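You operate a simulated robot arm through the tools that you are given. There is no shell and no other tool. Be economical: measure what you need, move in short steps, check, and stop when the job is done.

The job below is to be done with a simulated robot arm. You get a single attempt, and the scene is never put back.

JOB
Couple the air, switch on and press the lay-up at 4 bar.
Fine: plug in before the valve opens; one push of START; time dial as it is.

It is judged by the outcome, as a careful person would: the job done as asked, and still so three seconds after it is handed in. It fails if anything else is knocked over, pushed out of place, dropped, spilled or broken.

ROBOT AND FRAMES
A 6-joint arm with a two-finger parallel gripper, fixed in place. Base frame: the origin is at the foot of the arm, x ahead of it, y to its left, z up; the work surface is at about z = 0.85. Readings come in m, degrees, newtons and seconds.
With the tool pointing down near the work surface it reaches from about 0.24 to 0.64 m from the base axis. Its first joint turns from -66.0 to 66.0 degrees. Payload 2.7 kg.
The tool frame sits at the grasp point between the pads (the TCP): z along the fingers, y along the line on which they close. The tips reach 0.023 m beyond it. The gripper opens to 0.094 m. The fingers are 0.038 m wide and 0.01 m thick; the gripper's body (0.054 by 0.096 m) begins 0.039 m behind the TCP.
Orientation is that of the tool frame in the base frame, as a unit quaternion [w, x, y, z]. With the fingers straight down and closing along the base's y, the tool's x points along the base's -x, its y along +y and its z along -z.

CONTROLS
- The arm moves only by the tool drive_tool. Its argument "plan" is a list of rows, each a list of 7 numbers: the closure, from 0 (fully open) to 1 (shut), then the shift along the base's x, y, z in units of 30 mm (1.0 is 30 mm), then the turn, a rotation vector about the base's x, y, z in units of 6 degrees (1.0 is 6 degrees). In form: [[grip, tx, ty, tz, rx, ry, rz], ...]. A call has 1 to 20 rows; each row shifts and turns the commanded pose from where the row before left it. A call with a number of a shift or a turn outside -1 to 1 is refused whole. Rows are played at 5 a second. More than 0.05 m and 8.6 degrees between two rows, or a gripper value outside its range, and nothing of the call is played. A pose out of reach is approached as far as the arm can. The call stops where the force on the tool passes 40 N (or 10 N more than at its start, if that is more) or the arm is blocked; 0.2 s more then pass. The fingers move at their own pace (about 0.045 m/s each) and stop on an object; they squeeze with about 22 N. The grip force told is the motor's: it shows also when the fingers shut on nothing. Time passes only in rows, and 0.2 s behind the last, so rows that do not move let the fingers close. It gives the time, the measured TCP pose, the force on the tool (base axes), the opening and the grip force at its end, in the units of the frame above (readings bear some noise), with the torque about the TCP (base axes, N m) and any sound that the robot's microphone picked up.
- Cameras (640 x 400 px; columns grow to the right, rows downward): "scene" is fixed at [0.0837, -0.4445, 1.3991]; the picture's right is [0.65, -0.76, 0.00], its down [-0.45, -0.39, -0.80] and it looks along [0.61, 0.52, -0.60] (base axes); focal length 316 px, centre (320, 200). "wrist" rides on the gripper at [0.086, 0.016, -0.074] in the tool frame; the picture's right is [-0.18, 0.98, 0.00], its down [-0.58, -0.11, -0.81] and it looks along [-0.79, -0.15, 0.59] (tool axes); focal length 243 px, centre (320, 200). There is no depth. A picture from a camera that has moved, and an enlarged one, comes with that camera's place and axes in the base frame and with its lens.
- capture(camera): a new picture of that camera. The clock stands still meanwhile.
- enlarge(camera, box): a new picture of the part [left, top, right, bottom] of that camera's present view, enlarged. The clock stands still meanwhile.
- close_job(): hands the job in; it is judged then, once.

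Go step by step. Nothing tells you positions but the pictures and the camera data: compare them with the known pose of the tool, close in by small moves and look again before you grip or let go. The budget is 120 turns and 76 pictures, counting those below and the enlarged ones. Unless the task says otherwise, let go and move clear before handing in, and close with one line.

The tools are called after "Emit:" by a JSON object that holds its "fn" and its "kwargs". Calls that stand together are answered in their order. drive_tool: Moves the arm, as the interface text tells. Its arguments: {"type":"object","properties":{"plan":{"type":"array","items":{"type":"array","items":{"type":"number"}}}},"required":["plan"]} The other tools are called the same way: capture (camera) takes a picture; enlarge (camera, box) takes an enlarged picture of a part of a camera's view; close_job () hands the job in.

At the start:

```text
clock: 0.0
eef_pos: [0.3358, -0.0732, 1.1986]
ee_rot: [0.0, 0.0, 1.0, 0.0]
contact_force: [0.1, 0.1, 1.5]
moment: [-0.01, -0.02, -0.01]
gripper_width: 0.0941
grip_force: 0.1
```

scene: 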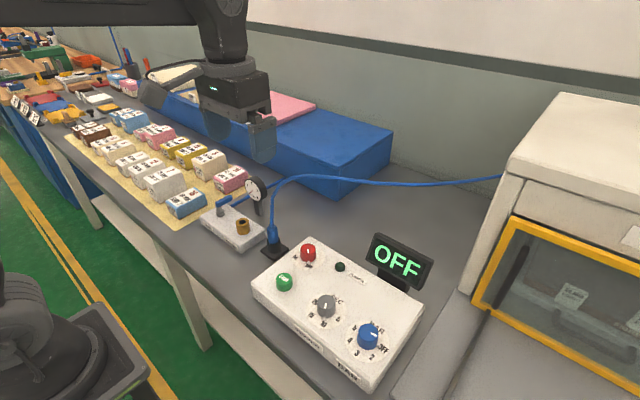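
wrist: 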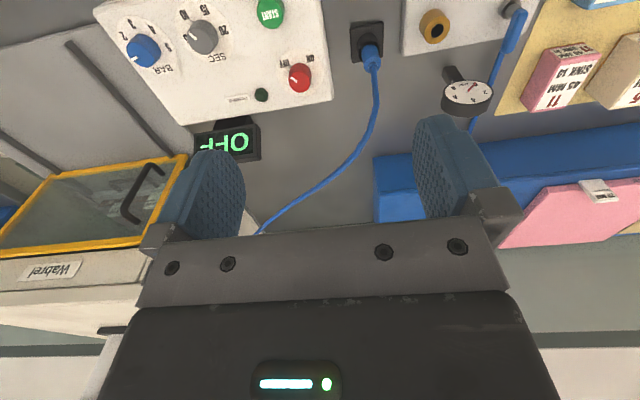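

I see a control box (red, green START, grey time dial, blue bar dial), an air plug on a blue hose in a holder, and a valve block with a brass socket, a gauge and a blue lever. I'll look closer first.

Emit:
{"fn": "enlarge", "kwargs": {"camera": "scene", "box": [240, 220, 440, 390]}}

Emit:
{"fn": "enlarge", "kwargs": {"camera": "scene", "box": [190, 160, 310, 270]}}

Emit:
{"fn": "enlarge", "kwargs": {"camera": "wrist", "box": [330, 0, 530, 130]}}

Emit:
{"fn": "enlarge", "kwargs": {"camera": "wrist", "box": [90, 0, 340, 160]}}

```text
2.35 times, centred on (340, 305) of scene
camera zoom: at [0.0837, -0.4445, 1.3991], right [0.65, -0.76, 0.0], down [-0.45, -0.39, -0.8], along [0.61, 0.52, -0.6], focal length 744 px, centre (273, -47)
```

zoom: 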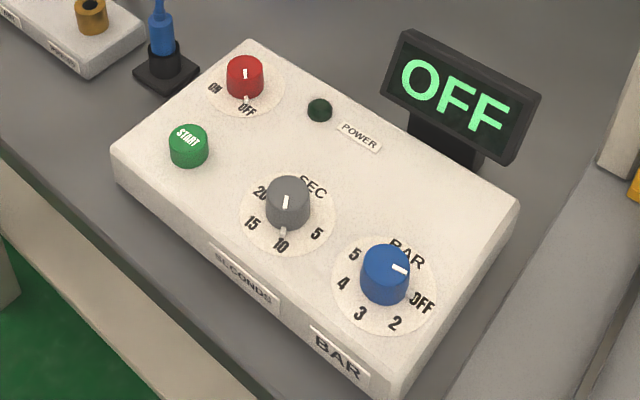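

```text
3.64 times, centred on (250, 215) of scene
camera zoom: at [0.0837, -0.4445, 1.3991], right [0.65, -0.76, 0.0], down [-0.45, -0.39, -0.8], along [0.61, 0.52, -0.6], focal length 1149 px, centre (574, 146)
```

zoom: 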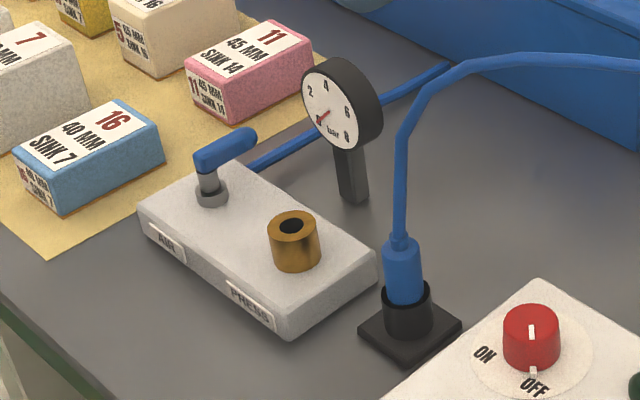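

```text
3.08 times, centred on (430, 65) of wrist
camera zoom: at [0.2505, -0.059, 1.2718], right [0.18, 0.98, 0.0], down [0.58, -0.11, 0.81], along [0.79, -0.15, -0.59], focal length 746 px, centre (-18, 615)
```

zoom: 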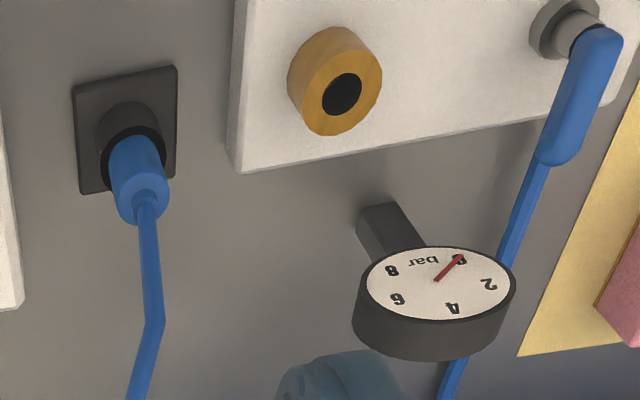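

```text
2.50 times, centred on (215, 80) of wrist
camera zoom: at [0.2505, -0.059, 1.2718], right [0.18, 0.98, 0.0], down [0.58, -0.11, 0.81], along [0.79, -0.15, -0.59], focal length 606 px, centre (582, 500)
```

zoom: 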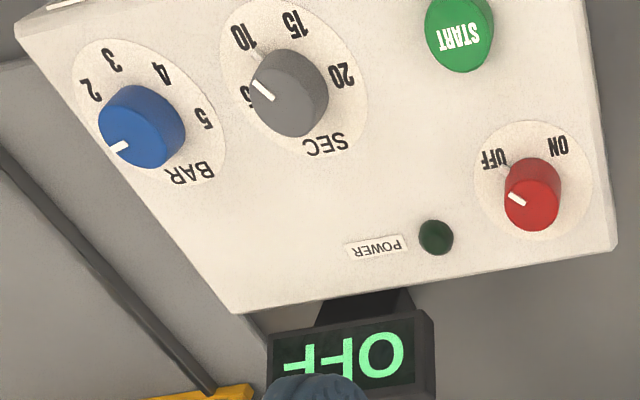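

Emit:
{"fn": "enlarge", "kwargs": {"camera": "scene", "box": [196, 195, 266, 255]}}

Emit:
{"fn": "enlarge", "kwargs": {"camera": "scene", "box": [130, 40, 400, 220]}}

Emit:
{"fn": "enlarge", "kwargs": {"camera": "scene", "box": [300, 270, 420, 380]}}

```text
6.67 times, centred on (231, 225) of scene
camera zoom: at [0.0837, -0.4445, 1.3991], right [0.65, -0.76, 0.0], down [-0.45, -0.39, -0.8], along [0.61, 0.52, -0.6], focal length 2107 px, centre (913, 33)
```

zoom: 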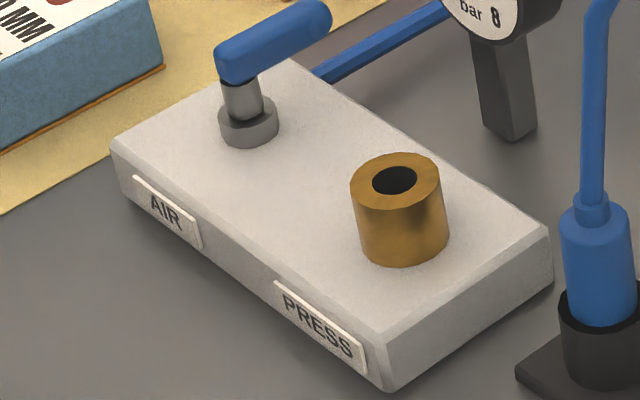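

```text
2.22 times, centred on (265, 130) of scene
camera zoom: at [0.0837, -0.4445, 1.3991], right [0.65, -0.76, 0.0], down [-0.45, -0.39, -0.8], along [0.61, 0.52, -0.6], focal length 702 px, centre (442, 356)
```

zoom: 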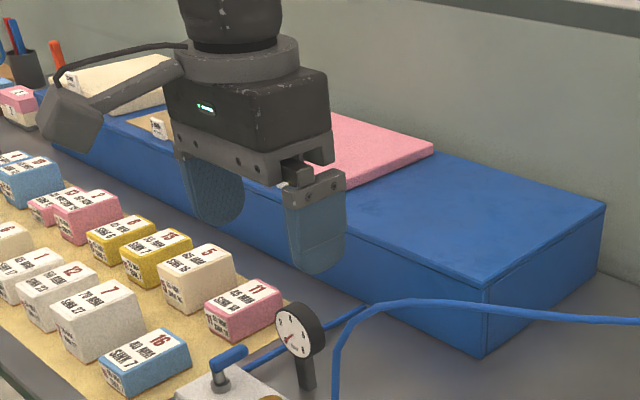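

```text
3.64 times, centred on (360, 325) of scene
camera zoom: at [0.0837, -0.4445, 1.3991], right [0.65, -0.76, 0.0], down [-0.45, -0.39, -0.8], along [0.61, 0.52, -0.6], focal length 1149 px, centre (174, -254)
```

zoom: 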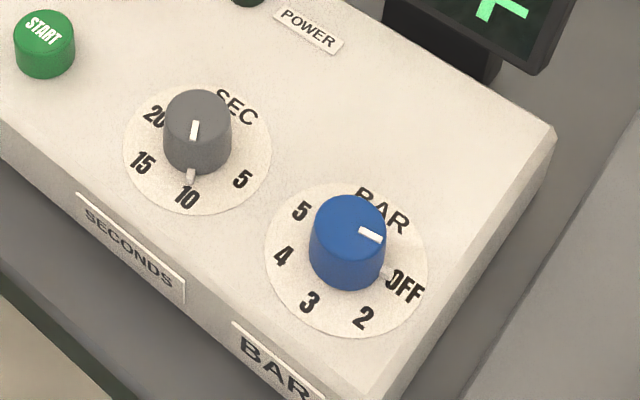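

The valve lever lies across its block, so the valve looks closed. The plug sits at about (0.418, -0.018) with its top near z 0.925, and the socket is at about (0.400, 0.070). I'll tilt the tool 45° forward so the hose clears the palm, and go to a pre-approach point.

Emit:
{"fn": "drive_tool", "kwargs": {"plan": [[0.3, 0, 0.23, -0.7, 0, -0.94, 0], [0.45, 0, 0.23, -0.7, 0, -0.94, 0], [0.45, 0, 0.23, -0.7, 0, -0.94, 0], [0.45, 0, 0.23, -0.7, 0, -0.94, 0], [0.45, 0, 0.23, -0.7, 0, -0.94, 0], [0.45, 0, 0.23, -0.7, 0, -0.94, 0], [0.45, 0, 0.23, -0.7, 0, -0.94, 0], [0.45, 0, 0.23, -0.7, 0, -0.94, 0], [0.45, 0, 0, -0.5, 0, 0, 0], [0.45, 0, 0, 0, 0, 0, 0]]}}

Emit:
{"fn": "capture", "kwargs": {"camera": "wrist"}}

Emit:
{"fn": "capture", "kwargs": {"camera": "scene"}}

```text
clock: 2.2
eef_pos: [0.3518, -0.0367, 1.0624]
ee_rot: [0.382, 0.0, 0.924, 0.002]
contact_force: [-0.1, 0.5, -0.4]
moment: [-0.01, 0.01, 0.0]
gripper_width: 0.0517
grip_force: 0.1
out of reach, approached as far as the arm can: row 8, 9
```

```text
66 pictures are left
camera wrist: at [0.2387, -0.0218, 1.0531], right [0.13, 0.98, 0.13], down [-0.16, -0.11, 0.98], along [0.98, -0.15, 0.14], focal length 243 px, centre (320, 200)
```

wrist: 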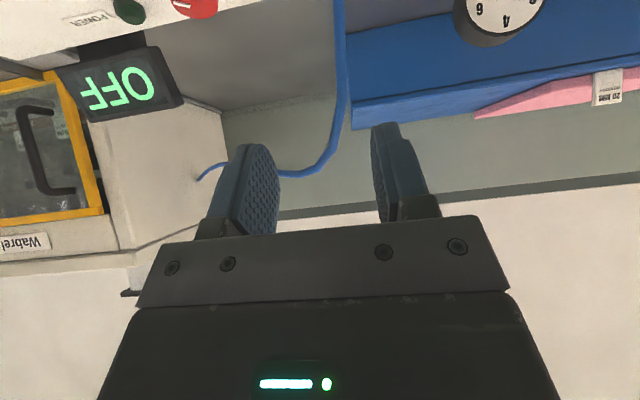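

```text
65 pictures are left
```

scene: 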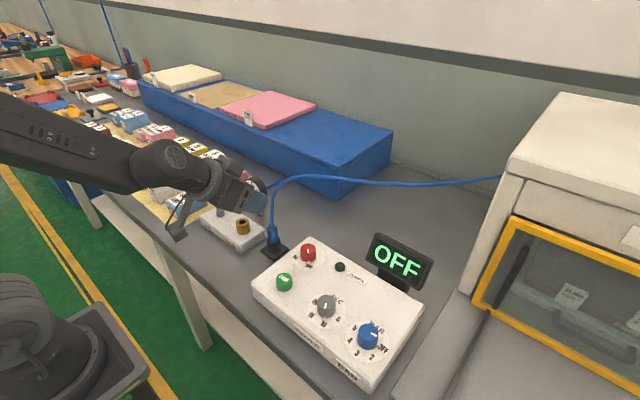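

The arm is short of reach at this tilt so close to the base. I'll shift outward and see whether the pose can be reached there.

Emit:
{"fn": "drive_tool", "kwargs": {"plan": [[0.45, 0.9, 0, 0.5, 0, 0, 0], [0.45, 0.9, 0, 0.3, 0, 0, 0], [0.45, 0.4, 0.1, 0, 0, 0, 0], [0.45, 0, 0, 0, 0, 0, 0]]}}

```text
clock: 3.2
eef_pos: [0.4167, -0.0343, 1.0893]
ee_rot: [0.384, 0.0, 0.923, 0.0]
contact_force: [0.4, 0.6, -0.3]
moment: [0.01, -0.02, 0.0]
gripper_width: 0.0516
grip_force: 0.0
```

Emit:
{"fn": "drive_tool", "kwargs": {"plan": [[0.45, -0.4, 0.4, -0.8, 0, 0, 0], [0.45, -0.4, 0.2, -0.8, 0, 0, 0], [0.45, 0, 0, -0.5, 0, 0, 0], [0.45, 0, 0, 0, 0, 0, 0]]}}

Emit:
{"fn": "capture", "kwargs": {"camera": "wrist"}}

Emit:
{"fn": "enlarge", "kwargs": {"camera": "scene", "box": [160, 130, 320, 270]}}

```text
clock: 4.2
eef_pos: [0.408, -0.028, 1.0719]
ee_rot: [0.384, -0.001, 0.923, 0.001]
contact_force: [0.0, -0.5, -0.5]
moment: [0.01, 0.0, -0.01]
gripper_width: 0.0517
grip_force: 0.1
out of reach, approached as far as the arm can: row 1, 2, 3
```

```text
64 pictures are left
camera wrist: at [0.2951, -0.0142, 1.0633], right [0.13, 0.98, 0.13], down [-0.16, -0.11, 0.98], along [0.98, -0.15, 0.14], focal length 243 px, centre (320, 200)
```

wrist: 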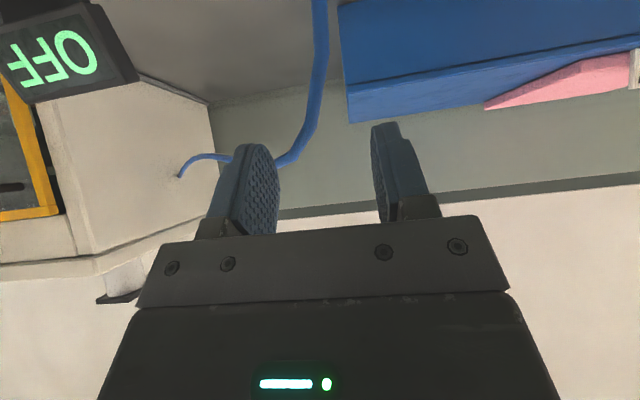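

```text
2.86 times, centred on (240, 200) of scene
camera zoom: at [0.0837, -0.4445, 1.3991], right [0.65, -0.76, 0.0], down [-0.45, -0.39, -0.8], along [0.61, 0.52, -0.6], focal length 903 px, centre (549, 200)
```

zoom: 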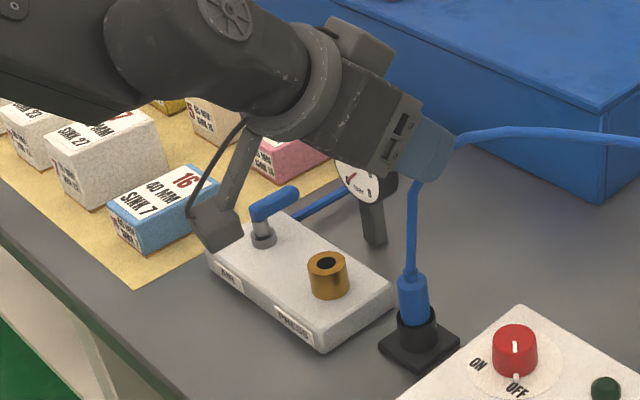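

The wrist limits the tilt at this radius. I'll reduce it to about 30° and try descending again.

Emit:
{"fn": "drive_tool", "kwargs": {"plan": [[0.45, 0, 0.1, 0, 0, 0.85, 0], [0.45, -0.2, 0.2, 0, 0, 0.85, 0], [0.45, -0.1, 0, 0, 0, 0.8, 0], [0.45, -0.2, 0, -0.8, 0, 0, 0], [0.45, -0.2, 0, -0.8, 0, 0, 0], [0.45, 0, 0, -0.8, 0, 0, 0], [0.45, 0, 0, 0, 0, 0, 0]]}}

Emit:
{"fn": "capture", "kwargs": {"camera": "wrist"}}

Emit:
{"fn": "enlarge", "kwargs": {"camera": "scene", "box": [160, 130, 320, 270]}}

```text
clock: 5.8
eef_pos: [0.389, -0.018, 1.0013]
ee_rot: [0.26, 0.0, 0.966, 0.0]
contact_force: [0.3, -0.5, -0.1]
moment: [0.0, -0.01, 0.02]
gripper_width: 0.0518
grip_force: 0.0
```

```text
62 pictures are left
camera wrist: at [0.2779, -0.0036, 1.0203], right [0.16, 0.98, 0.09], down [0.1, -0.11, 0.99], along [0.98, -0.15, -0.11], focal length 243 px, centre (320, 200)
```

wrist: 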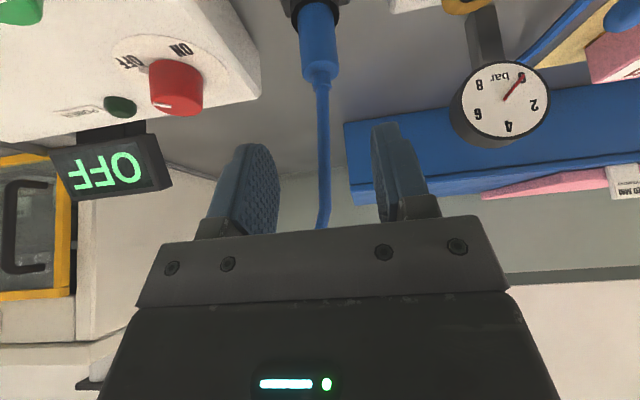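

```text
2.86 times, centred on (240, 200) of scene
camera zoom: at [0.0837, -0.4445, 1.3991], right [0.65, -0.76, 0.0], down [-0.45, -0.39, -0.8], along [0.61, 0.52, -0.6], focal length 903 px, centre (549, 200)
```

zoom: 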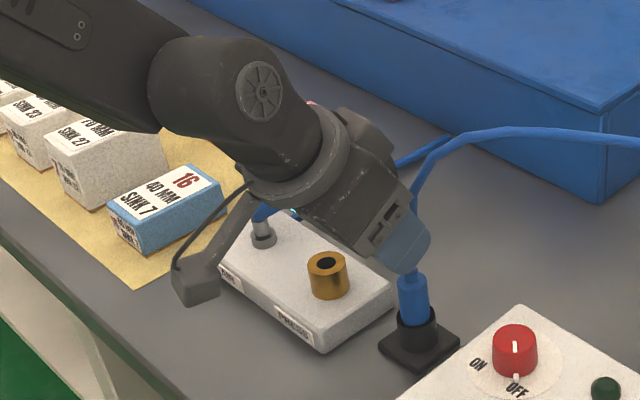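

Hose and plug are centred between the fingers (plug y ≈ -0.018). Descending to the grasp height.

Emit:
{"fn": "drive_tool", "kwargs": {"plan": [[0.45, 0.2, 0, -0.7, 0, 0, 0], [0.45, 0.2, 0, -0.7, 0, 0, 0], [0.45, 0.15, 0, -0.7, 0, 0, 0], [0.45, 0.15, 0, -0.7, 0, 0, 0], [0.45, 0, 0, 0, 0, 0, 0]]}}

Emit:
{"fn": "capture", "kwargs": {"camera": "wrist"}}

Emit:
{"fn": "enlarge", "kwargs": {"camera": "scene", "box": [180, 150, 320, 270]}}

```text
clock: 7.0
eef_pos: [0.3991, -0.0178, 0.9694]
ee_rot: [0.26, 0.0, 0.966, 0.001]
contact_force: [0.2, -0.1, 0.1]
moment: [0.03, 0.04, 0.0]
gripper_width: 0.0517
grip_force: 0.1
out of reach, approached as far as the arm can: row 2, 3, 4
```

```text
60 pictures are left
camera wrist: at [0.2867, -0.0045, 0.9896], right [0.16, 0.98, 0.09], down [0.1, -0.11, 0.99], along [0.98, -0.15, -0.12], focal length 243 px, centre (320, 200)
```

wrist: 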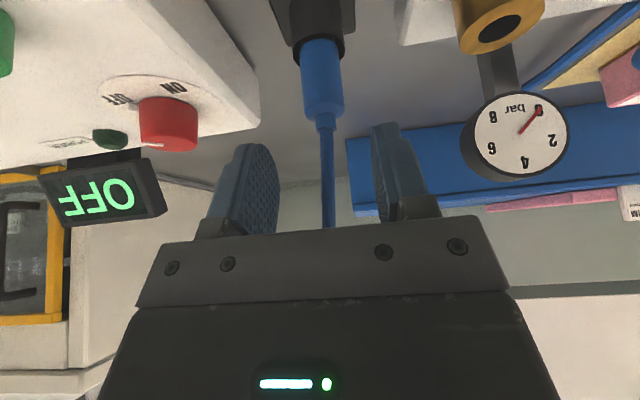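

```text
3.33 times, centred on (250, 210) of scene
camera zoom: at [0.0837, -0.4446, 1.3991], right [0.65, -0.76, 0.0], down [-0.45, -0.39, -0.8], along [0.61, 0.52, -0.6], focal length 1053 px, centre (553, 167)
```

zoom: 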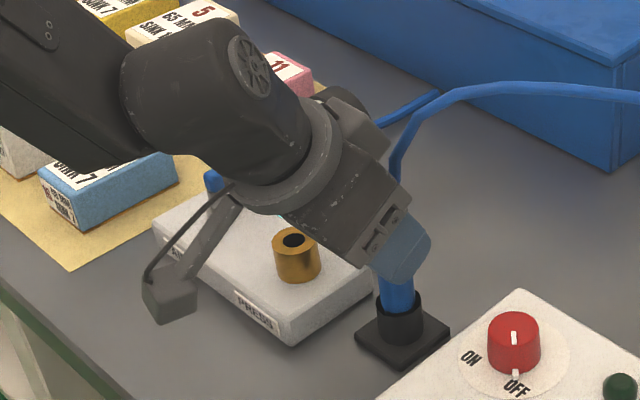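

The wrist limit again binds at 30°. I'll drop to about 20°, keeping the plug toward the far edge of the pads so the hose stays near the front of the palm, and watch the forces.

Emit:
{"fn": "drive_tool", "kwargs": {"plan": [[0.45, 0, 0, 0, 0, 0.85, 0], [0.45, 0, 0, 0, 0, 0.85, 0], [0.45, 0.1, 0, -0.6, 0, 0, 0], [0.45, 0.1, 0, -0.6, 0, 0, 0], [0.45, 0.1, 0, -0.4, 0, 0, 0], [0.45, 0, 0, 0, 0, 0, 0]]}}

Emit:
{"fn": "capture", "kwargs": {"camera": "wrist"}}

Emit:
{"fn": "enlarge", "kwargs": {"camera": "scene", "box": [180, 150, 320, 270]}}

```text
clock: 8.4
eef_pos: [0.405, -0.0174, 0.9207]
ee_rot: [0.173, 0.0, 0.985, 0.0]
contact_force: [-0.2, -0.6, -0.3]
moment: [0.03, 0.0, 0.02]
gripper_width: 0.0516
grip_force: 0.0
```

```text
58 pictures are left
camera wrist: at [0.2998, -0.0036, 0.9596], right [0.17, 0.98, 0.06], down [0.27, -0.11, 0.96], along [0.95, -0.15, -0.29], focal length 243 px, centre (320, 200)
```

wrist: 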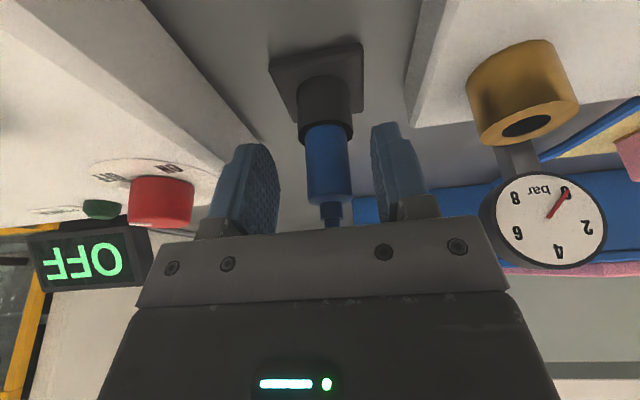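

```text
3.33 times, centred on (250, 210) of scene
camera zoom: at [0.0837, -0.4445, 1.3991], right [0.65, -0.76, 0.0], down [-0.45, -0.39, -0.8], along [0.61, 0.52, -0.6], focal length 1053 px, centre (553, 167)
```

zoom: 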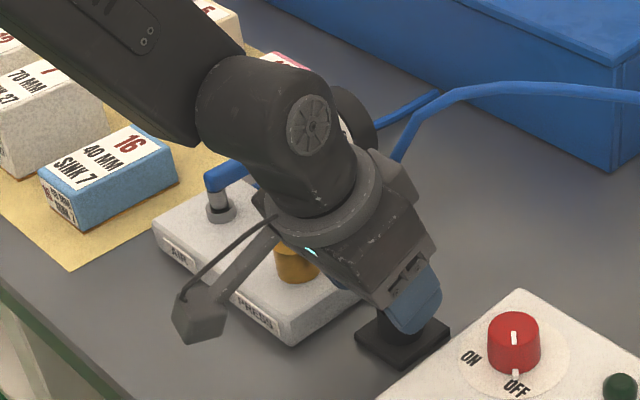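

Plug is centred between the pads; a small descent, then close.

Emit:
{"fn": "drive_tool", "kwargs": {"plan": [[0.45, 0.1, -0.03, -0.2, 0, 0, 0], [0.7, 0, 0, 0, 0, 0, 0], [1, 0, 0, 0, 0, 0, 0], [1, 0, 0, 0, 0, 0, 0], [1, 0, 0, 0, 0, 0, 0]]}}

Emit:
{"fn": "capture", "kwargs": {"camera": "wrist"}}

```text
clock: 9.6
eef_pos: [0.4088, -0.0196, 0.9138]
ee_rot: [0.173, 0.0, 0.985, 0.0]
contact_force: [0.1, 0.0, -0.3]
moment: [0.01, 0.01, -0.01]
gripper_width: 0.0228
grip_force: 22.7
```

```text
56 pictures are left
camera wrist: at [0.3034, -0.0049, 0.9536], right [0.17, 0.98, 0.06], down [0.27, -0.11, 0.96], along [0.95, -0.15, -0.29], focal length 243 px, centre (320, 200)
```

wrist: 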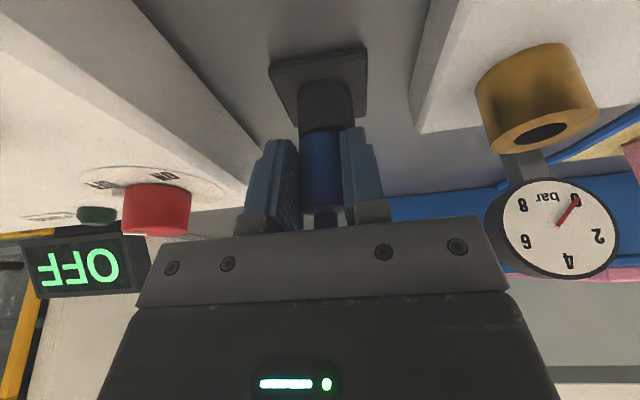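

Gripped (width 22.8 mm, 22 N). Lifting straight up.

Emit:
{"fn": "drive_tool", "kwargs": {"plan": [[1, 0, 0, 0.4, 0, 0, 0], [1, 0, 0, 0.6, 0, 0, 0], [1, 0, 0, 0.7, 0, 0, 0], [1, 0, 0, 0.7, 0, 0, 0], [1, 0, 0, 0, 0, 0, 0]]}}

Emit:
{"fn": "capture", "kwargs": {"camera": "wrist"}}

Emit:
{"fn": "enlarge", "kwargs": {"camera": "scene", "box": [180, 150, 320, 270]}}

```text
clock: 10.8
eef_pos: [0.4092, -0.0178, 0.9866]
ee_rot: [0.173, 0.0, 0.985, 0.0]
contact_force: [0.3, 0.5, -0.7]
moment: [0.0, -0.02, 0.0]
gripper_width: 0.0231
grip_force: 21.7
```

```text
55 pictures are left
camera wrist: at [0.3032, -0.0041, 1.0264], right [0.17, 0.98, 0.06], down [0.27, -0.11, 0.96], along [0.95, -0.15, -0.29], focal length 243 px, centre (320, 200)
```

wrist: 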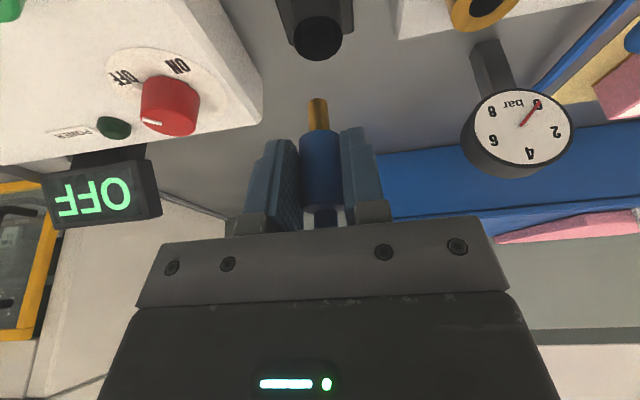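

```text
3.33 times, centred on (250, 210) of scene
camera zoom: at [0.0837, -0.4446, 1.3991], right [0.65, -0.76, 0.0], down [-0.45, -0.39, -0.8], along [0.61, 0.52, -0.6], focal length 1053 px, centre (553, 167)
```

zoom: 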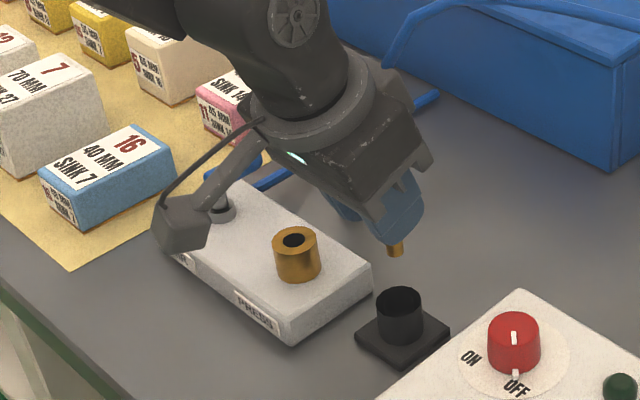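

The plug came free, hanging vertical with a brass nose about 22 mm long. I'll move it above the socket at about (0.406, 0.074).

Emit:
{"fn": "drive_tool", "kwargs": {"plan": [[1, -0.1, 0.75, 0, 0, 0, 0], [1, -0.1, 0.75, 0, 0, 0, 0], [1, -0.1, 0.75, 0, 0, 0, 0], [1, -0.1, 0.75, 0, 0, 0, 0], [1, 0, 0.05, -0.35, 0, 0, 0], [1, 0, 0, 0, 0, 0, 0]]}}

Emit:
{"fn": "capture", "kwargs": {"camera": "wrist"}}

Emit:
{"fn": "enlarge", "kwargs": {"camera": "scene", "box": [190, 170, 290, 260]}}

Emit:
{"fn": "enlarge", "kwargs": {"camera": "wrist", "box": [260, 30, 380, 130]}}

```text
clock: 12.2
eef_pos: [0.3988, 0.0719, 0.9751]
ee_rot: [0.173, 0.0, 0.985, 0.0]
contact_force: [-0.4, 0.2, 0.0]
moment: [0.0, 0.01, -0.01]
gripper_width: 0.0229
grip_force: 22.1
```

```text
53 pictures are left
camera wrist: at [0.2925, 0.0867, 1.0158], right [0.17, 0.98, 0.06], down [0.27, -0.11, 0.96], along [0.95, -0.15, -0.29], focal length 243 px, centre (320, 200)
```

wrist: 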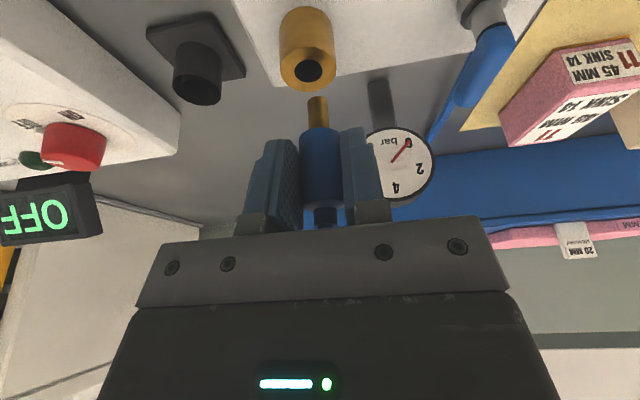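

```text
4.44 times, centred on (240, 215) of scene
camera zoom: at [0.0837, -0.4445, 1.3991], right [0.65, -0.76, 0.0], down [-0.45, -0.39, -0.8], along [0.61, 0.52, -0.6], focal length 1405 px, centre (676, 133)
```

zoom: 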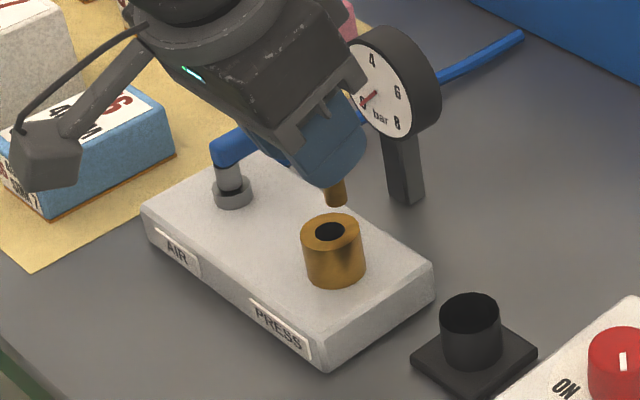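

```text
4.00 times, centred on (320, 80) of wrist
camera zoom: at [0.2925, 0.0867, 1.0158], right [0.17, 0.98, 0.06], down [0.27, -0.11, 0.96], along [0.95, -0.15, -0.29], focal length 970 px, centre (320, 680)
```

zoom: 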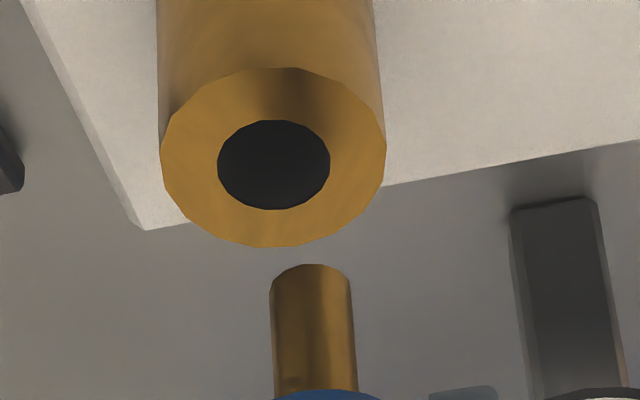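

Triangulating with both cameras gives the hole about 9 mm nearer in x and 3 mm less in y than the tip, and 12 mm below it. I'll correct that and look again.

Emit:
{"fn": "drive_tool", "kwargs": {"plan": [[1, -0.28, -0.1, 0, 0, 0, 0], [1, 0, 0, -0.1, 0, 0, 0], [1, 0, 0, 0, 0, 0, 0]]}}

Emit:
{"fn": "enlarge", "kwargs": {"camera": "scene", "box": [230, 190, 280, 240]}}

Emit:
{"fn": "enlarge", "kwargs": {"camera": "wrist", "box": [260, 30, 380, 130]}}

```text
clock: 13.0
eef_pos: [0.389, 0.0688, 0.9731]
ee_rot: [0.173, -0.001, 0.985, 0.001]
contact_force: [0.1, 0.6, -0.7]
moment: [0.0, -0.01, -0.01]
gripper_width: 0.0227
grip_force: 21.9
```

```text
8.00 times, centred on (255, 215) of scene
camera zoom: at [0.0837, -0.4445, 1.3991], right [0.65, -0.76, 0.0], down [-0.45, -0.39, -0.8], along [0.61, 0.52, -0.6], focal length 2528 px, centre (840, 80)
```

zoom: 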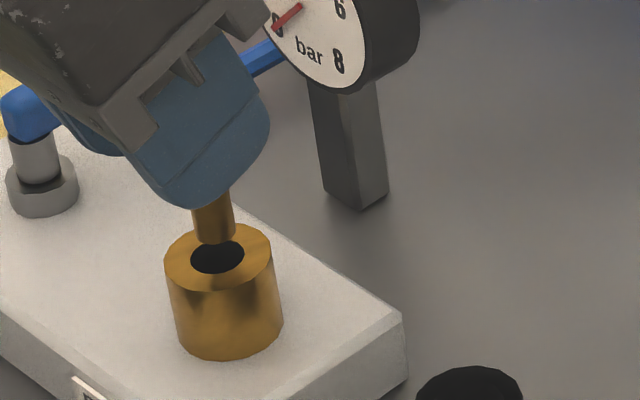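

```text
4.00 times, centred on (320, 80) of wrist
camera zoom: at [0.2836, 0.0829, 1.0124], right [0.17, 0.98, 0.06], down [0.27, -0.11, 0.96], along [0.95, -0.15, -0.29], focal length 970 px, centre (320, 680)
```

zoom: 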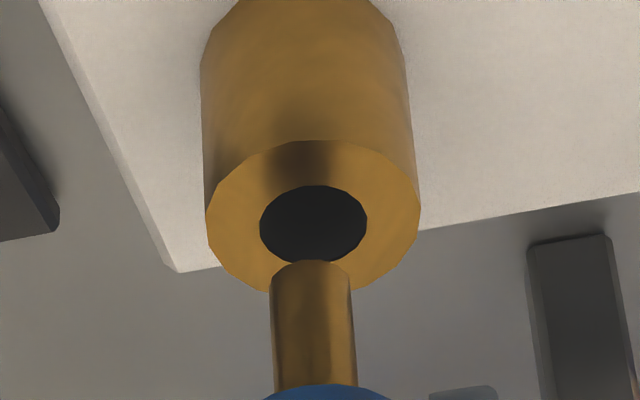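

Aligned within about 1 mm. Descending slowly into the socket.

Emit:
{"fn": "drive_tool", "kwargs": {"plan": [[1, 0.02, 0.03, -0.15, 0, 0, 0], [1, 0, 0, -0.15, 0, 0, 0], [1, 0, 0, -0.15, 0, 0, 0], [1, 0, 0, 0, 0, 0, 0]]}}

Emit:
{"fn": "enlarge", "kwargs": {"camera": "scene", "box": [230, 190, 280, 240]}}

Emit:
{"fn": "enlarge", "kwargs": {"camera": "wrist", "box": [260, 30, 380, 130]}}

```text
clock: 14.0
eef_pos: [0.3895, 0.0711, 0.9587]
ee_rot: [0.173, -0.001, 0.985, 0.001]
contact_force: [0.6, 0.2, -1.2]
moment: [0.0, -0.01, -0.01]
gripper_width: 0.0228
grip_force: 22.5
```

```text
8.00 times, centred on (255, 215) of scene
camera zoom: at [0.0837, -0.4445, 1.3991], right [0.65, -0.76, 0.0], down [-0.45, -0.39, -0.8], along [0.61, 0.52, -0.6], focal length 2528 px, centre (840, 80)
```

zoom: 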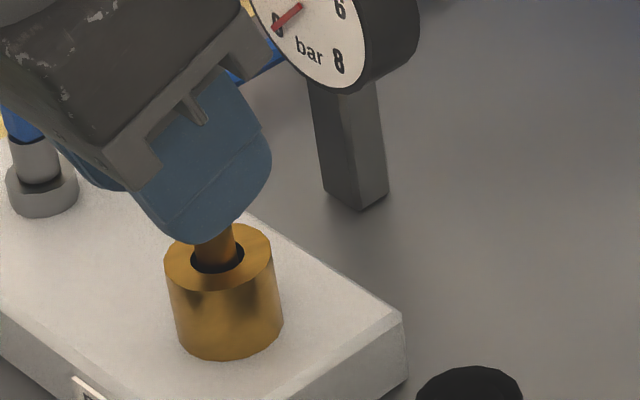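

```text
4.00 times, centred on (320, 80) of wrist
camera zoom: at [0.2833, 0.0843, 0.999], right [0.17, 0.98, 0.06], down [0.27, -0.11, 0.96], along [0.95, -0.15, -0.29], focal length 970 px, centre (320, 680)
```

zoom: 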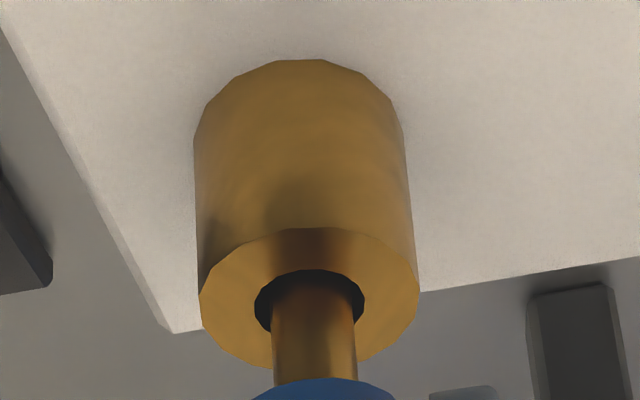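

The nose has entered the hole. Continuing down in small steps.

Emit:
{"fn": "drive_tool", "kwargs": {"plan": [[1, 0, -0.02, -0.15, 0, 0, 0], [1, 0, 0, -0.15, 0, 0, 0], [1, 0, 0, -0.12, 0, 0, 0], [1, 0, 0, -0.1, 0, 0, 0], [1, 0, 0, 0, 0, 0, 0]]}}

Emit:
{"fn": "enlarge", "kwargs": {"camera": "wrist", "box": [220, 30, 420, 230]}}

```text
clock: 15.2
eef_pos: [0.3891, 0.0701, 0.9437]
ee_rot: [0.173, 0.0, 0.985, 0.0]
contact_force: [-0.2, -0.3, -1.1]
moment: [0.02, -0.01, 0.03]
gripper_width: 0.0226
grip_force: 21.9
```

```text
2.00 times, centred on (320, 130) of wrist
camera zoom: at [0.2833, 0.0841, 0.9842], right [0.17, 0.98, 0.06], down [0.27, -0.11, 0.96], along [0.95, -0.15, -0.29], focal length 485 px, centre (320, 340)
```

zoom: 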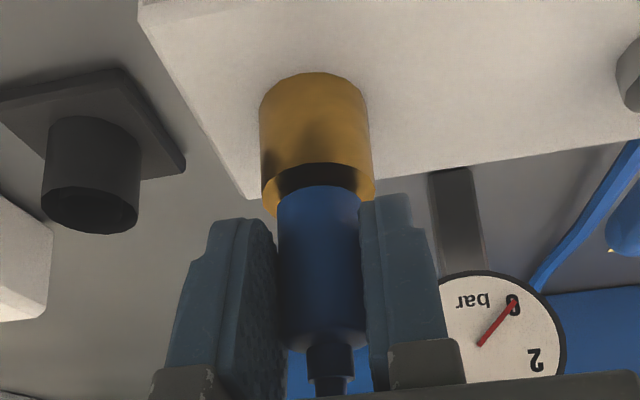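

A small gap remains, so I'll press gently until it seats.

Emit:
{"fn": "drive_tool", "kwargs": {"plan": [[1, 0, 0, -0.08, 0, 0, 0], [1, 0, 0, -0.06, 0, 0, 0], [1, 0, 0, -0.06, 0, 0, 0], [1, 0, 0, 0, 0, 0, 0]]}}

Emit:
{"fn": "enlarge", "kwargs": {"camera": "wrist", "box": [220, 30, 420, 230]}}

```text
clock: 16.2
eef_pos: [0.3892, 0.0692, 0.9386]
ee_rot: [0.175, 0.0, 0.985, 0.001]
contact_force: [6.7, -0.3, 16.6]
moment: [-0.18, -0.42, 0.02]
gripper_width: 0.0231
grip_force: 21.9
```

```text
2.00 times, centred on (320, 130) of wrist
camera zoom: at [0.2841, 0.0832, 0.9778], right [0.17, 0.98, 0.07], down [0.27, -0.11, 0.96], along [0.95, -0.15, -0.28], focal length 485 px, centre (320, 340)
```

zoom: 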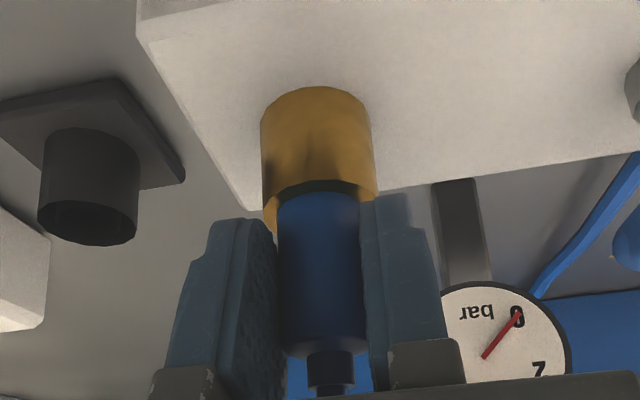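

Emit:
{"fn": "enlarge", "kwargs": {"camera": "scene", "box": [225, 190, 275, 240]}}

Emit:
{"fn": "enlarge", "kwargs": {"camera": "wrist", "box": [280, 60, 360, 130]}}

```text
8.00 times, centred on (250, 215) of scene
camera zoom: at [0.0837, -0.4446, 1.3991], right [0.65, -0.76, 0.0], down [-0.45, -0.39, -0.8], along [0.61, 0.52, -0.6], focal length 2528 px, centre (880, 80)
```

zoom: 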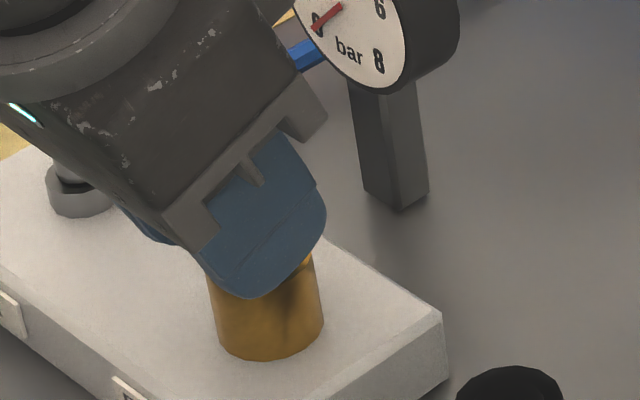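

```text
5.71 times, centred on (320, 95) of wrist
camera zoom: at [0.2841, 0.0832, 0.9778], right [0.17, 0.98, 0.07], down [0.27, -0.11, 0.96], along [0.95, -0.15, -0.28], focal length 1386 px, centre (320, 800)
```

zoom: 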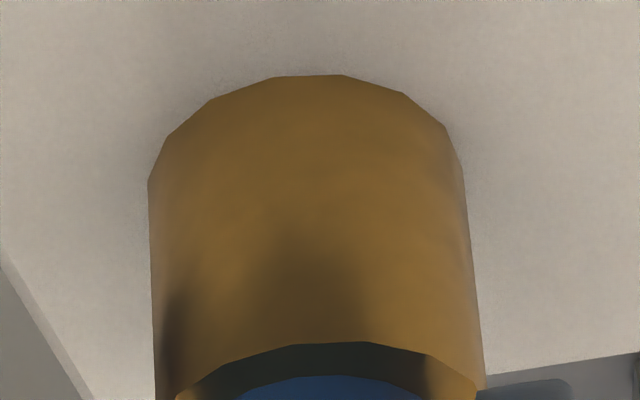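

Emit:
{"fn": "drive_tool", "kwargs": {"plan": [[1, 0, 0, -0.06, 0, 0, 0], [1, 0, 0, -0.05, 0, 0, 0], [1, 0, 0, 0, 0, 0, 0]]}}

Emit:
{"fn": "enlarge", "kwargs": {"camera": "wrist", "box": [220, 30, 420, 230]}}

```text
clock: 17.0
eef_pos: [0.3879, 0.0697, 0.9334]
ee_rot: [0.174, 0.0, 0.985, 0.001]
contact_force: [6.2, -0.6, 16.2]
moment: [-0.12, -0.34, 0.02]
gripper_width: 0.0231
grip_force: 22.3
```

```text
2.00 times, centred on (320, 130) of wrist
camera zoom: at [0.2832, 0.0833, 0.9736], right [0.17, 0.98, 0.06], down [0.27, -0.11, 0.96], along [0.95, -0.15, -0.28], focal length 485 px, centre (320, 340)
```

zoom: 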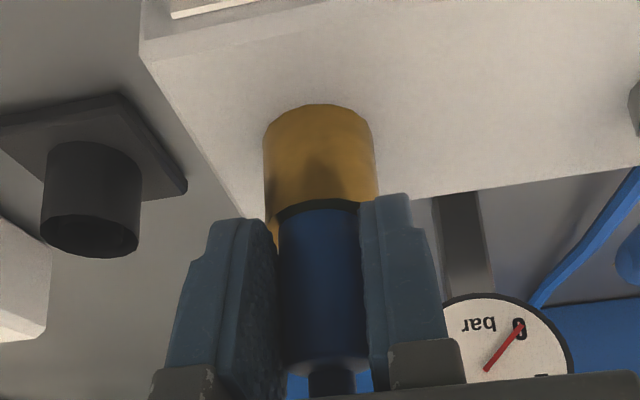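

The plug has bottomed: the body is against the socket and the pads now slip on it. I'll release and back off along the tool axis.

Emit:
{"fn": "drive_tool", "kwargs": {"plan": [[0.5, 0, 0, 0, 0, 0, 0], [0.5, 0, 0, 0, 0, 0, 0], [0.5, 0, 0, 0.3, 0, 0, 0], [0.5, -0.1, 0, 0.6, 0, 0, 0], [0.5, -0.15, 0, 0.8, 0, 0, 0], [0.5, -0.15, 0, 0.8, 0, 0, 0], [0.5, 0, 0, 0, 0, 0, 0]]}}

Emit:
{"fn": "capture", "kwargs": {"camera": "wrist"}}

Emit:
{"fn": "enlarge", "kwargs": {"camera": "scene", "box": [190, 160, 290, 260]}}

```text
clock: 18.6
eef_pos: [0.3768, 0.0707, 1.0095]
ee_rot: [0.173, 0.0, 0.985, 0.0]
contact_force: [0.9, -0.3, -0.3]
moment: [0.0, 0.02, 0.02]
gripper_width: 0.0469
grip_force: 0.0
```

```text
41 pictures are left
camera wrist: at [0.2719, 0.0854, 1.0482], right [0.17, 0.98, 0.06], down [0.27, -0.11, 0.96], along [0.95, -0.15, -0.29], focal length 243 px, centre (320, 200)
```

wrist: 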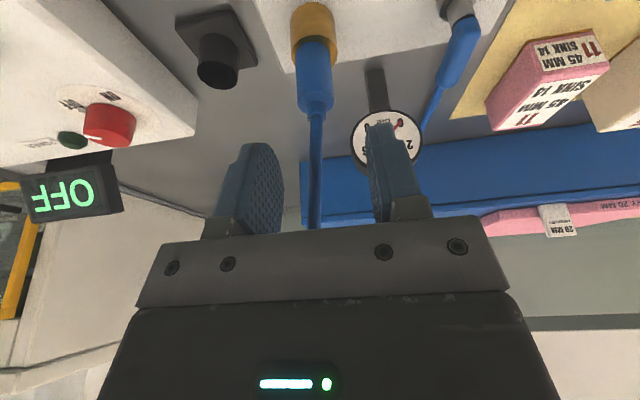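

```text
4.00 times, centred on (240, 210) of scene
camera zoom: at [0.0837, -0.4446, 1.3991], right [0.65, -0.76, 0.0], down [-0.45, -0.39, -0.8], along [0.61, 0.52, -0.6], focal length 1264 px, centre (640, 160)
```

zoom: 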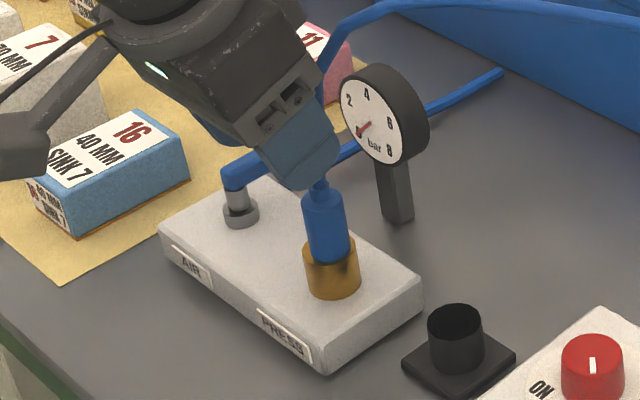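

The plug is seated and stands upright. Next is the lever: I'll close the fingers, bring the tool upright and move toward the valve for a close look.

Emit:
{"fn": "drive_tool", "kwargs": {"plan": [[0.5, -0.8, 0, 0.5, 0, 0.8, 0], [0.5, -0.8, 0.5, 0.5, 0, 0.8, 0], [0.7, -0.5, 0.9, 0, 0, 0.8, 0], [1, 0, 0.9, 0, 0, 0.8, 0], [1, 0, 0.8, 0, 0, 0.1, 0], [1, 0, 0, 0, 0, 0, 0]]}}

Emit:
{"fn": "capture", "kwargs": {"camera": "wrist"}}

```text
clock: 20.0
eef_pos: [0.3145, 0.1623, 1.0374]
ee_rot: [0.0, 0.0, 1.0, 0.0]
contact_force: [0.0, -0.7, 0.3]
moment: [0.05, 0.0, 0.03]
gripper_width: 0.0
grip_force: 21.9
```

```text
39 pictures are left
camera wrist: at [0.2291, 0.1766, 1.1113], right [0.18, 0.98, 0.0], down [0.58, -0.11, 0.81], along [0.79, -0.15, -0.59], focal length 243 px, centre (320, 200)
```

wrist: 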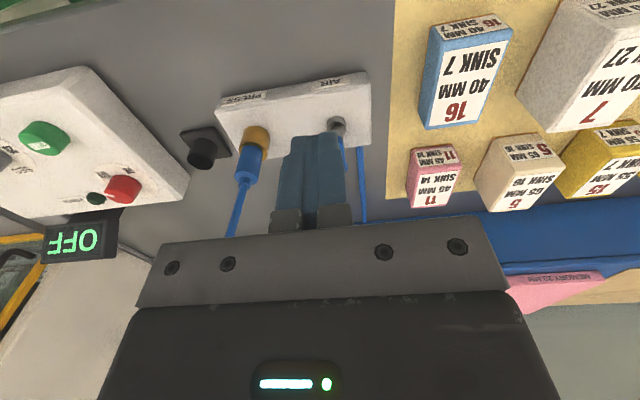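

The lever runs along +x from a pivot near (0.395, 0.161) out to about x 0.44. I'll hover over its middle with the fingers partly open to pinch it and turn it.

Emit:
{"fn": "drive_tool", "kwargs": {"plan": [[0.8, 0.9, 0, 0, 0, 0, 0], [0.55, 0.9, 0, 0, 0, 0, 0], [0.55, 0.9, 0, -0.5, 0, 0, 0], [0.55, 0.8, 0, -0.8, 0, 0, 0], [0.55, 0, 0, -0.7, 0, 0, 0], [0.55, 0, 0, 0, 0, 0, 0]]}}

Emit:
{"fn": "capture", "kwargs": {"camera": "wrist"}}

Emit:
{"fn": "enlarge", "kwargs": {"camera": "scene", "box": [190, 150, 290, 250]}}

```text
clock: 21.4
eef_pos: [0.4198, 0.1617, 0.9785]
ee_rot: [0.0, 0.0, 1.0, 0.0]
contact_force: [0.9, 0.3, 0.4]
moment: [-0.01, 0.01, -0.03]
gripper_width: 0.0423
grip_force: 0.3
```

```text
38 pictures are left
camera wrist: at [0.3342, 0.1763, 1.0521], right [0.18, 0.98, 0.0], down [0.58, -0.11, 0.81], along [0.79, -0.15, -0.59], focal length 243 px, centre (320, 200)
```

wrist: 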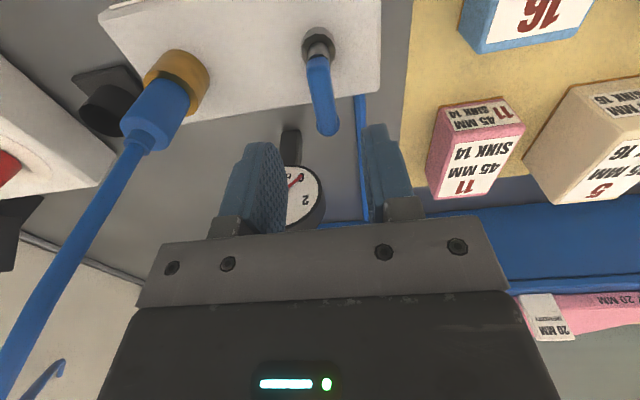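

```text
4.00 times, centred on (240, 200) of scene
camera zoom: at [0.0837, -0.4445, 1.3991], right [0.65, -0.76, 0.0], down [-0.45, -0.39, -0.8], along [0.61, 0.52, -0.6], focal length 1264 px, centre (640, 200)
```

zoom: 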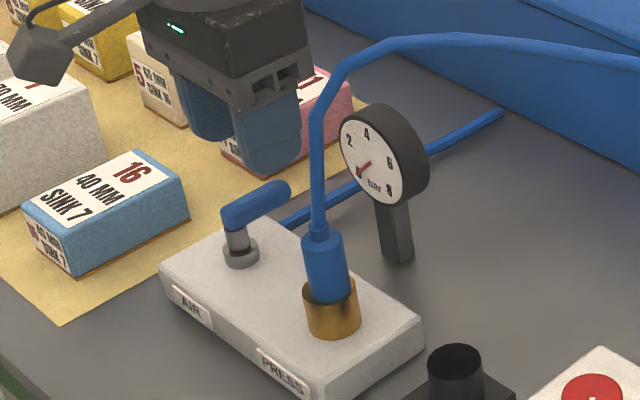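

The lever is between the fingers (y ≈ 0.163). Descending to its height and pinching.

Emit:
{"fn": "drive_tool", "kwargs": {"plan": [[0.55, 0, 0.03, -0.7, 0, 0, 0], [0.55, 0, 0, -0.7, 0, 0, 0], [0.55, 0, 0, -0.6, 0, 0, 0], [0.8, 0, 0, 0, 0, 0, 0], [1, 0, 0, 0, 0, 0, 0], [1, 0, 0, 0, 0, 0, 0], [1, 0, 0, 0, 0, 0, 0]]}}

Emit:
{"fn": "capture", "kwargs": {"camera": "wrist"}}

```text
clock: 23.0
eef_pos: [0.4207, 0.1662, 0.9172]
ee_rot: [0.002, 0.0, 1.0, 0.001]
contact_force: [-0.7, 32.5, -11.9]
moment: [0.06, -0.85, -0.66]
gripper_width: 0.0132
grip_force: 44.7
```

```text
36 pictures are left
camera wrist: at [0.3347, 0.1788, 0.9919], right [0.18, 0.98, 0.0], down [0.58, -0.11, 0.81], along [0.8, -0.15, -0.59], focal length 243 px, centre (320, 200)
```

wrist: 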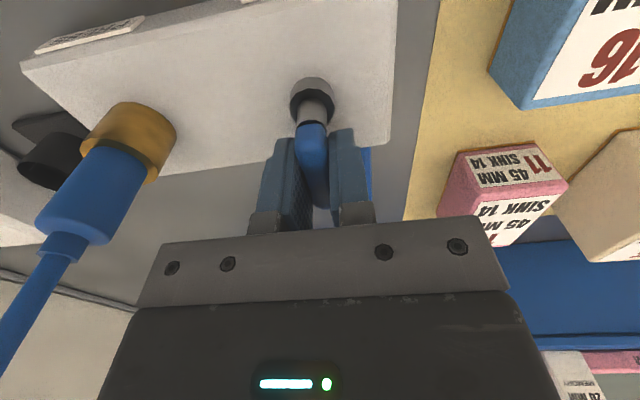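

The lever resists toward -y, so it is probably at its stop on that side. I'll relax the side load first.

Emit:
{"fn": "drive_tool", "kwargs": {"plan": [[1, 0, 0.1, 0, 0, 0, 0], [1, 0, 0, 0, 0, 0, 0]]}}

```text
clock: 23.6
eef_pos: [0.4198, 0.1645, 0.9179]
ee_rot: [0.001, 0.001, 1.0, -0.001]
contact_force: [2.0, 8.0, -10.7]
moment: [0.1, -1.52, -0.19]
gripper_width: 0.0128
grip_force: 45.2
```

Emit:
{"fn": "drive_tool", "kwargs": {"plan": [[1, 0, 0.1, 0, 0, 0, 1], [1, -0.015, 0.087, 0, 0, 0, 1], [1, 0, 0, 0, 0, 0, 0]]}}

Emit:
{"fn": "enlarge", "kwargs": {"camera": "wrist", "box": [220, 40, 420, 240]}}

```text
clock: 24.4
eef_pos: [0.4197, 0.1662, 0.9174]
ee_rot: [-0.001, -0.101, 0.995, -0.002]
contact_force: [5.0, -37.9, -0.1]
moment: [-0.15, 0.18, -1.88]
gripper_width: 0.019
grip_force: 45.0
```

```text
2.00 times, centred on (320, 140) of wrist
camera zoom: at [0.3328, 0.1627, 0.9927], right [-0.02, 1.0, 0.0], down [0.59, 0.01, 0.8], along [0.8, 0.01, -0.59], focal length 485 px, centre (320, 320)
```

zoom: 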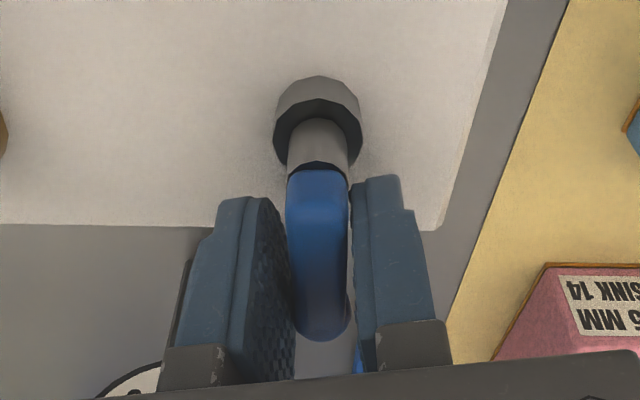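

I put about 2.8 N·m on it counter-clockwise and it held, so that side is the hard stop. It must turn clockwise, toward the PRESS side. Undoing the twist and turning the other way.

Emit:
{"fn": "drive_tool", "kwargs": {"plan": [[1, 0.015, -0.087, 0, 0, 0, -1], [1, 0, -0.1, 0, 0, 0, -1], [1, 0, 0, 0, 0, 0, 0], [1, -0.005, -0.09, 0, 0, 0, -1], [1, -0.014, -0.089, 0, 0, 0, -1], [1, -0.023, -0.087, 0, 0, 0, -1], [1, 0, 0, 0, 0, 0, 0]]}}

Emit:
{"fn": "enlarge", "kwargs": {"camera": "wrist", "box": [220, 40, 420, 240]}}

```text
clock: 26.0
eef_pos: [0.4191, 0.159, 0.918]
ee_rot: [0.002, 0.157, 0.988, 0.002]
contact_force: [28.2, -6.9, -20.3]
moment: [0.02, 0.3, -0.08]
gripper_width: 0.0129
grip_force: 44.6
```

```text
2.00 times, centred on (320, 140) of wrist
camera zoom: at [0.3428, 0.1987, 0.9922], right [0.48, 0.88, 0.0], down [0.51, -0.29, 0.81], along [0.71, -0.39, -0.59], focal length 485 px, centre (320, 320)
```

zoom: 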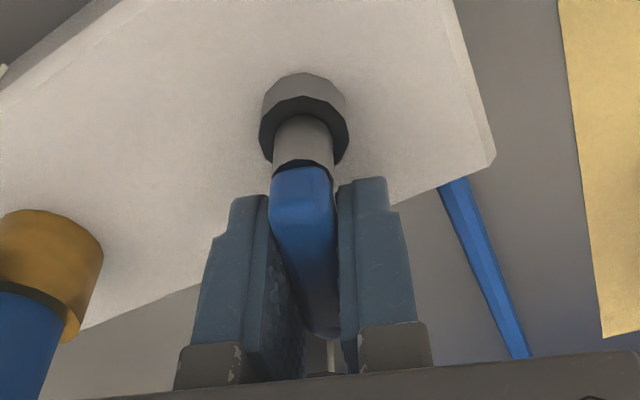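

It's turning. I'll relieve the radial load and continue.

Emit:
{"fn": "drive_tool", "kwargs": {"plan": [[1, 0.08, 0.02, -0.05, 0, 0, 0], [1, -0.032, -0.084, 0, 0, 0, -1], [1, -0.041, -0.08, 0, 0, 0, -1], [1, -0.049, -0.0755, 0, 0, 0, -1], [1, 0, 0, 0, 0, 0, 0]]}}

```text
clock: 27.2
eef_pos: [0.4163, 0.1518, 0.9183]
ee_rot: [0.003, 0.31, 0.951, 0.002]
contact_force: [-5.8, 19.9, 22.6]
moment: [0.62, 1.04, -0.29]
gripper_width: 0.0129
grip_force: 45.1
```

Emit:
{"fn": "drive_tool", "kwargs": {"plan": [[1, 0, 0.04, 0.04, 0, 0, 0], [1, -0.057, -0.07, 0, 0, 0, -1], [1, -0.064, -0.064, 0, 0, 0, -1], [1, -0.07, -0.057, 0, 0, 0, -1], [1, 0, 0, 0, 0, 0, 0]]}}

Emit:
{"fn": "enlarge", "kwargs": {"camera": "wrist", "box": [220, 40, 420, 240]}}

Emit:
{"fn": "enlarge", "kwargs": {"camera": "scene", "box": [180, 130, 300, 250]}}

```text
clock: 28.4
eef_pos: [0.4126, 0.1474, 0.9187]
ee_rot: [0.002, 0.453, 0.891, 0.0]
contact_force: [8.5, 27.9, -6.0]
moment: [-0.56, -0.36, -0.45]
gripper_width: 0.013
grip_force: 44.8
```

```text
2.00 times, centred on (320, 140) of wrist
camera zoom: at [0.375, 0.2259, 0.9922], right [0.9, 0.43, 0.0], down [0.25, -0.53, 0.81], along [0.35, -0.73, -0.59], focal length 485 px, centre (320, 320)
```

zoom: 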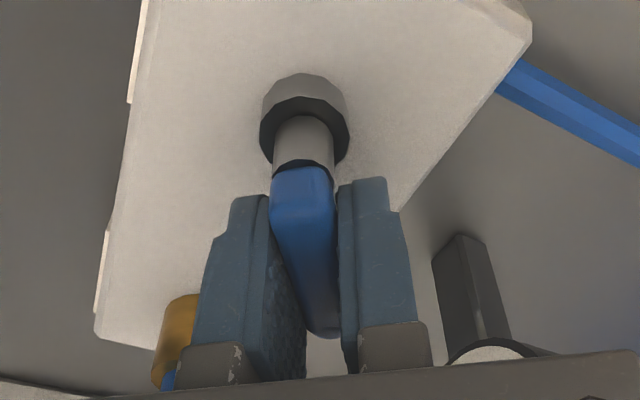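

```text
3.33 times, centred on (240, 190) of scene
camera zoom: at [0.084, -0.4438, 1.3993], right [0.65, -0.76, 0.0], down [-0.45, -0.39, -0.8], along [0.61, 0.52, -0.6], focal length 1053 px, centre (587, 233)
```

zoom: 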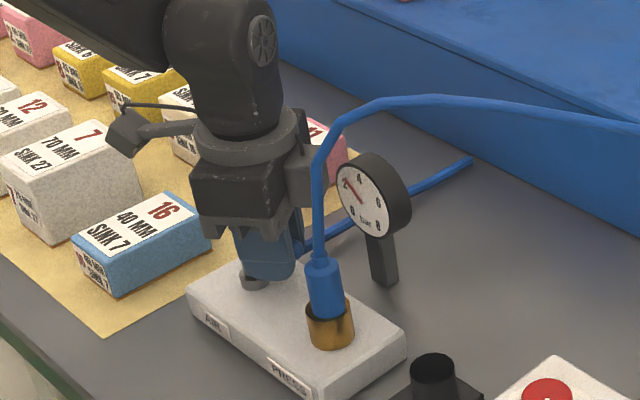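

The gauge needle has started to rise. I'll relieve the load and carry on to 90°.

Emit:
{"fn": "drive_tool", "kwargs": {"plan": [[1, 0.02, 0.08, 0, 0, 0, 0], [1, -0.0755, -0.049, 0, 0, 0, -1], [1, -0.08, -0.041, 0, 0, 0, -1], [1, -0.084, -0.032, 0, 0, 0, -1], [1, 0, 0, 0, 0, 0, 0]]}}

```text
clock: 29.6
eef_pos: [0.4064, 0.1462, 0.9183]
ee_rot: [0.002, 0.589, 0.808, 0.0]
contact_force: [26.3, 5.4, -14.6]
moment: [-1.0, -0.19, -0.56]
gripper_width: 0.0127
grip_force: 45.1
```

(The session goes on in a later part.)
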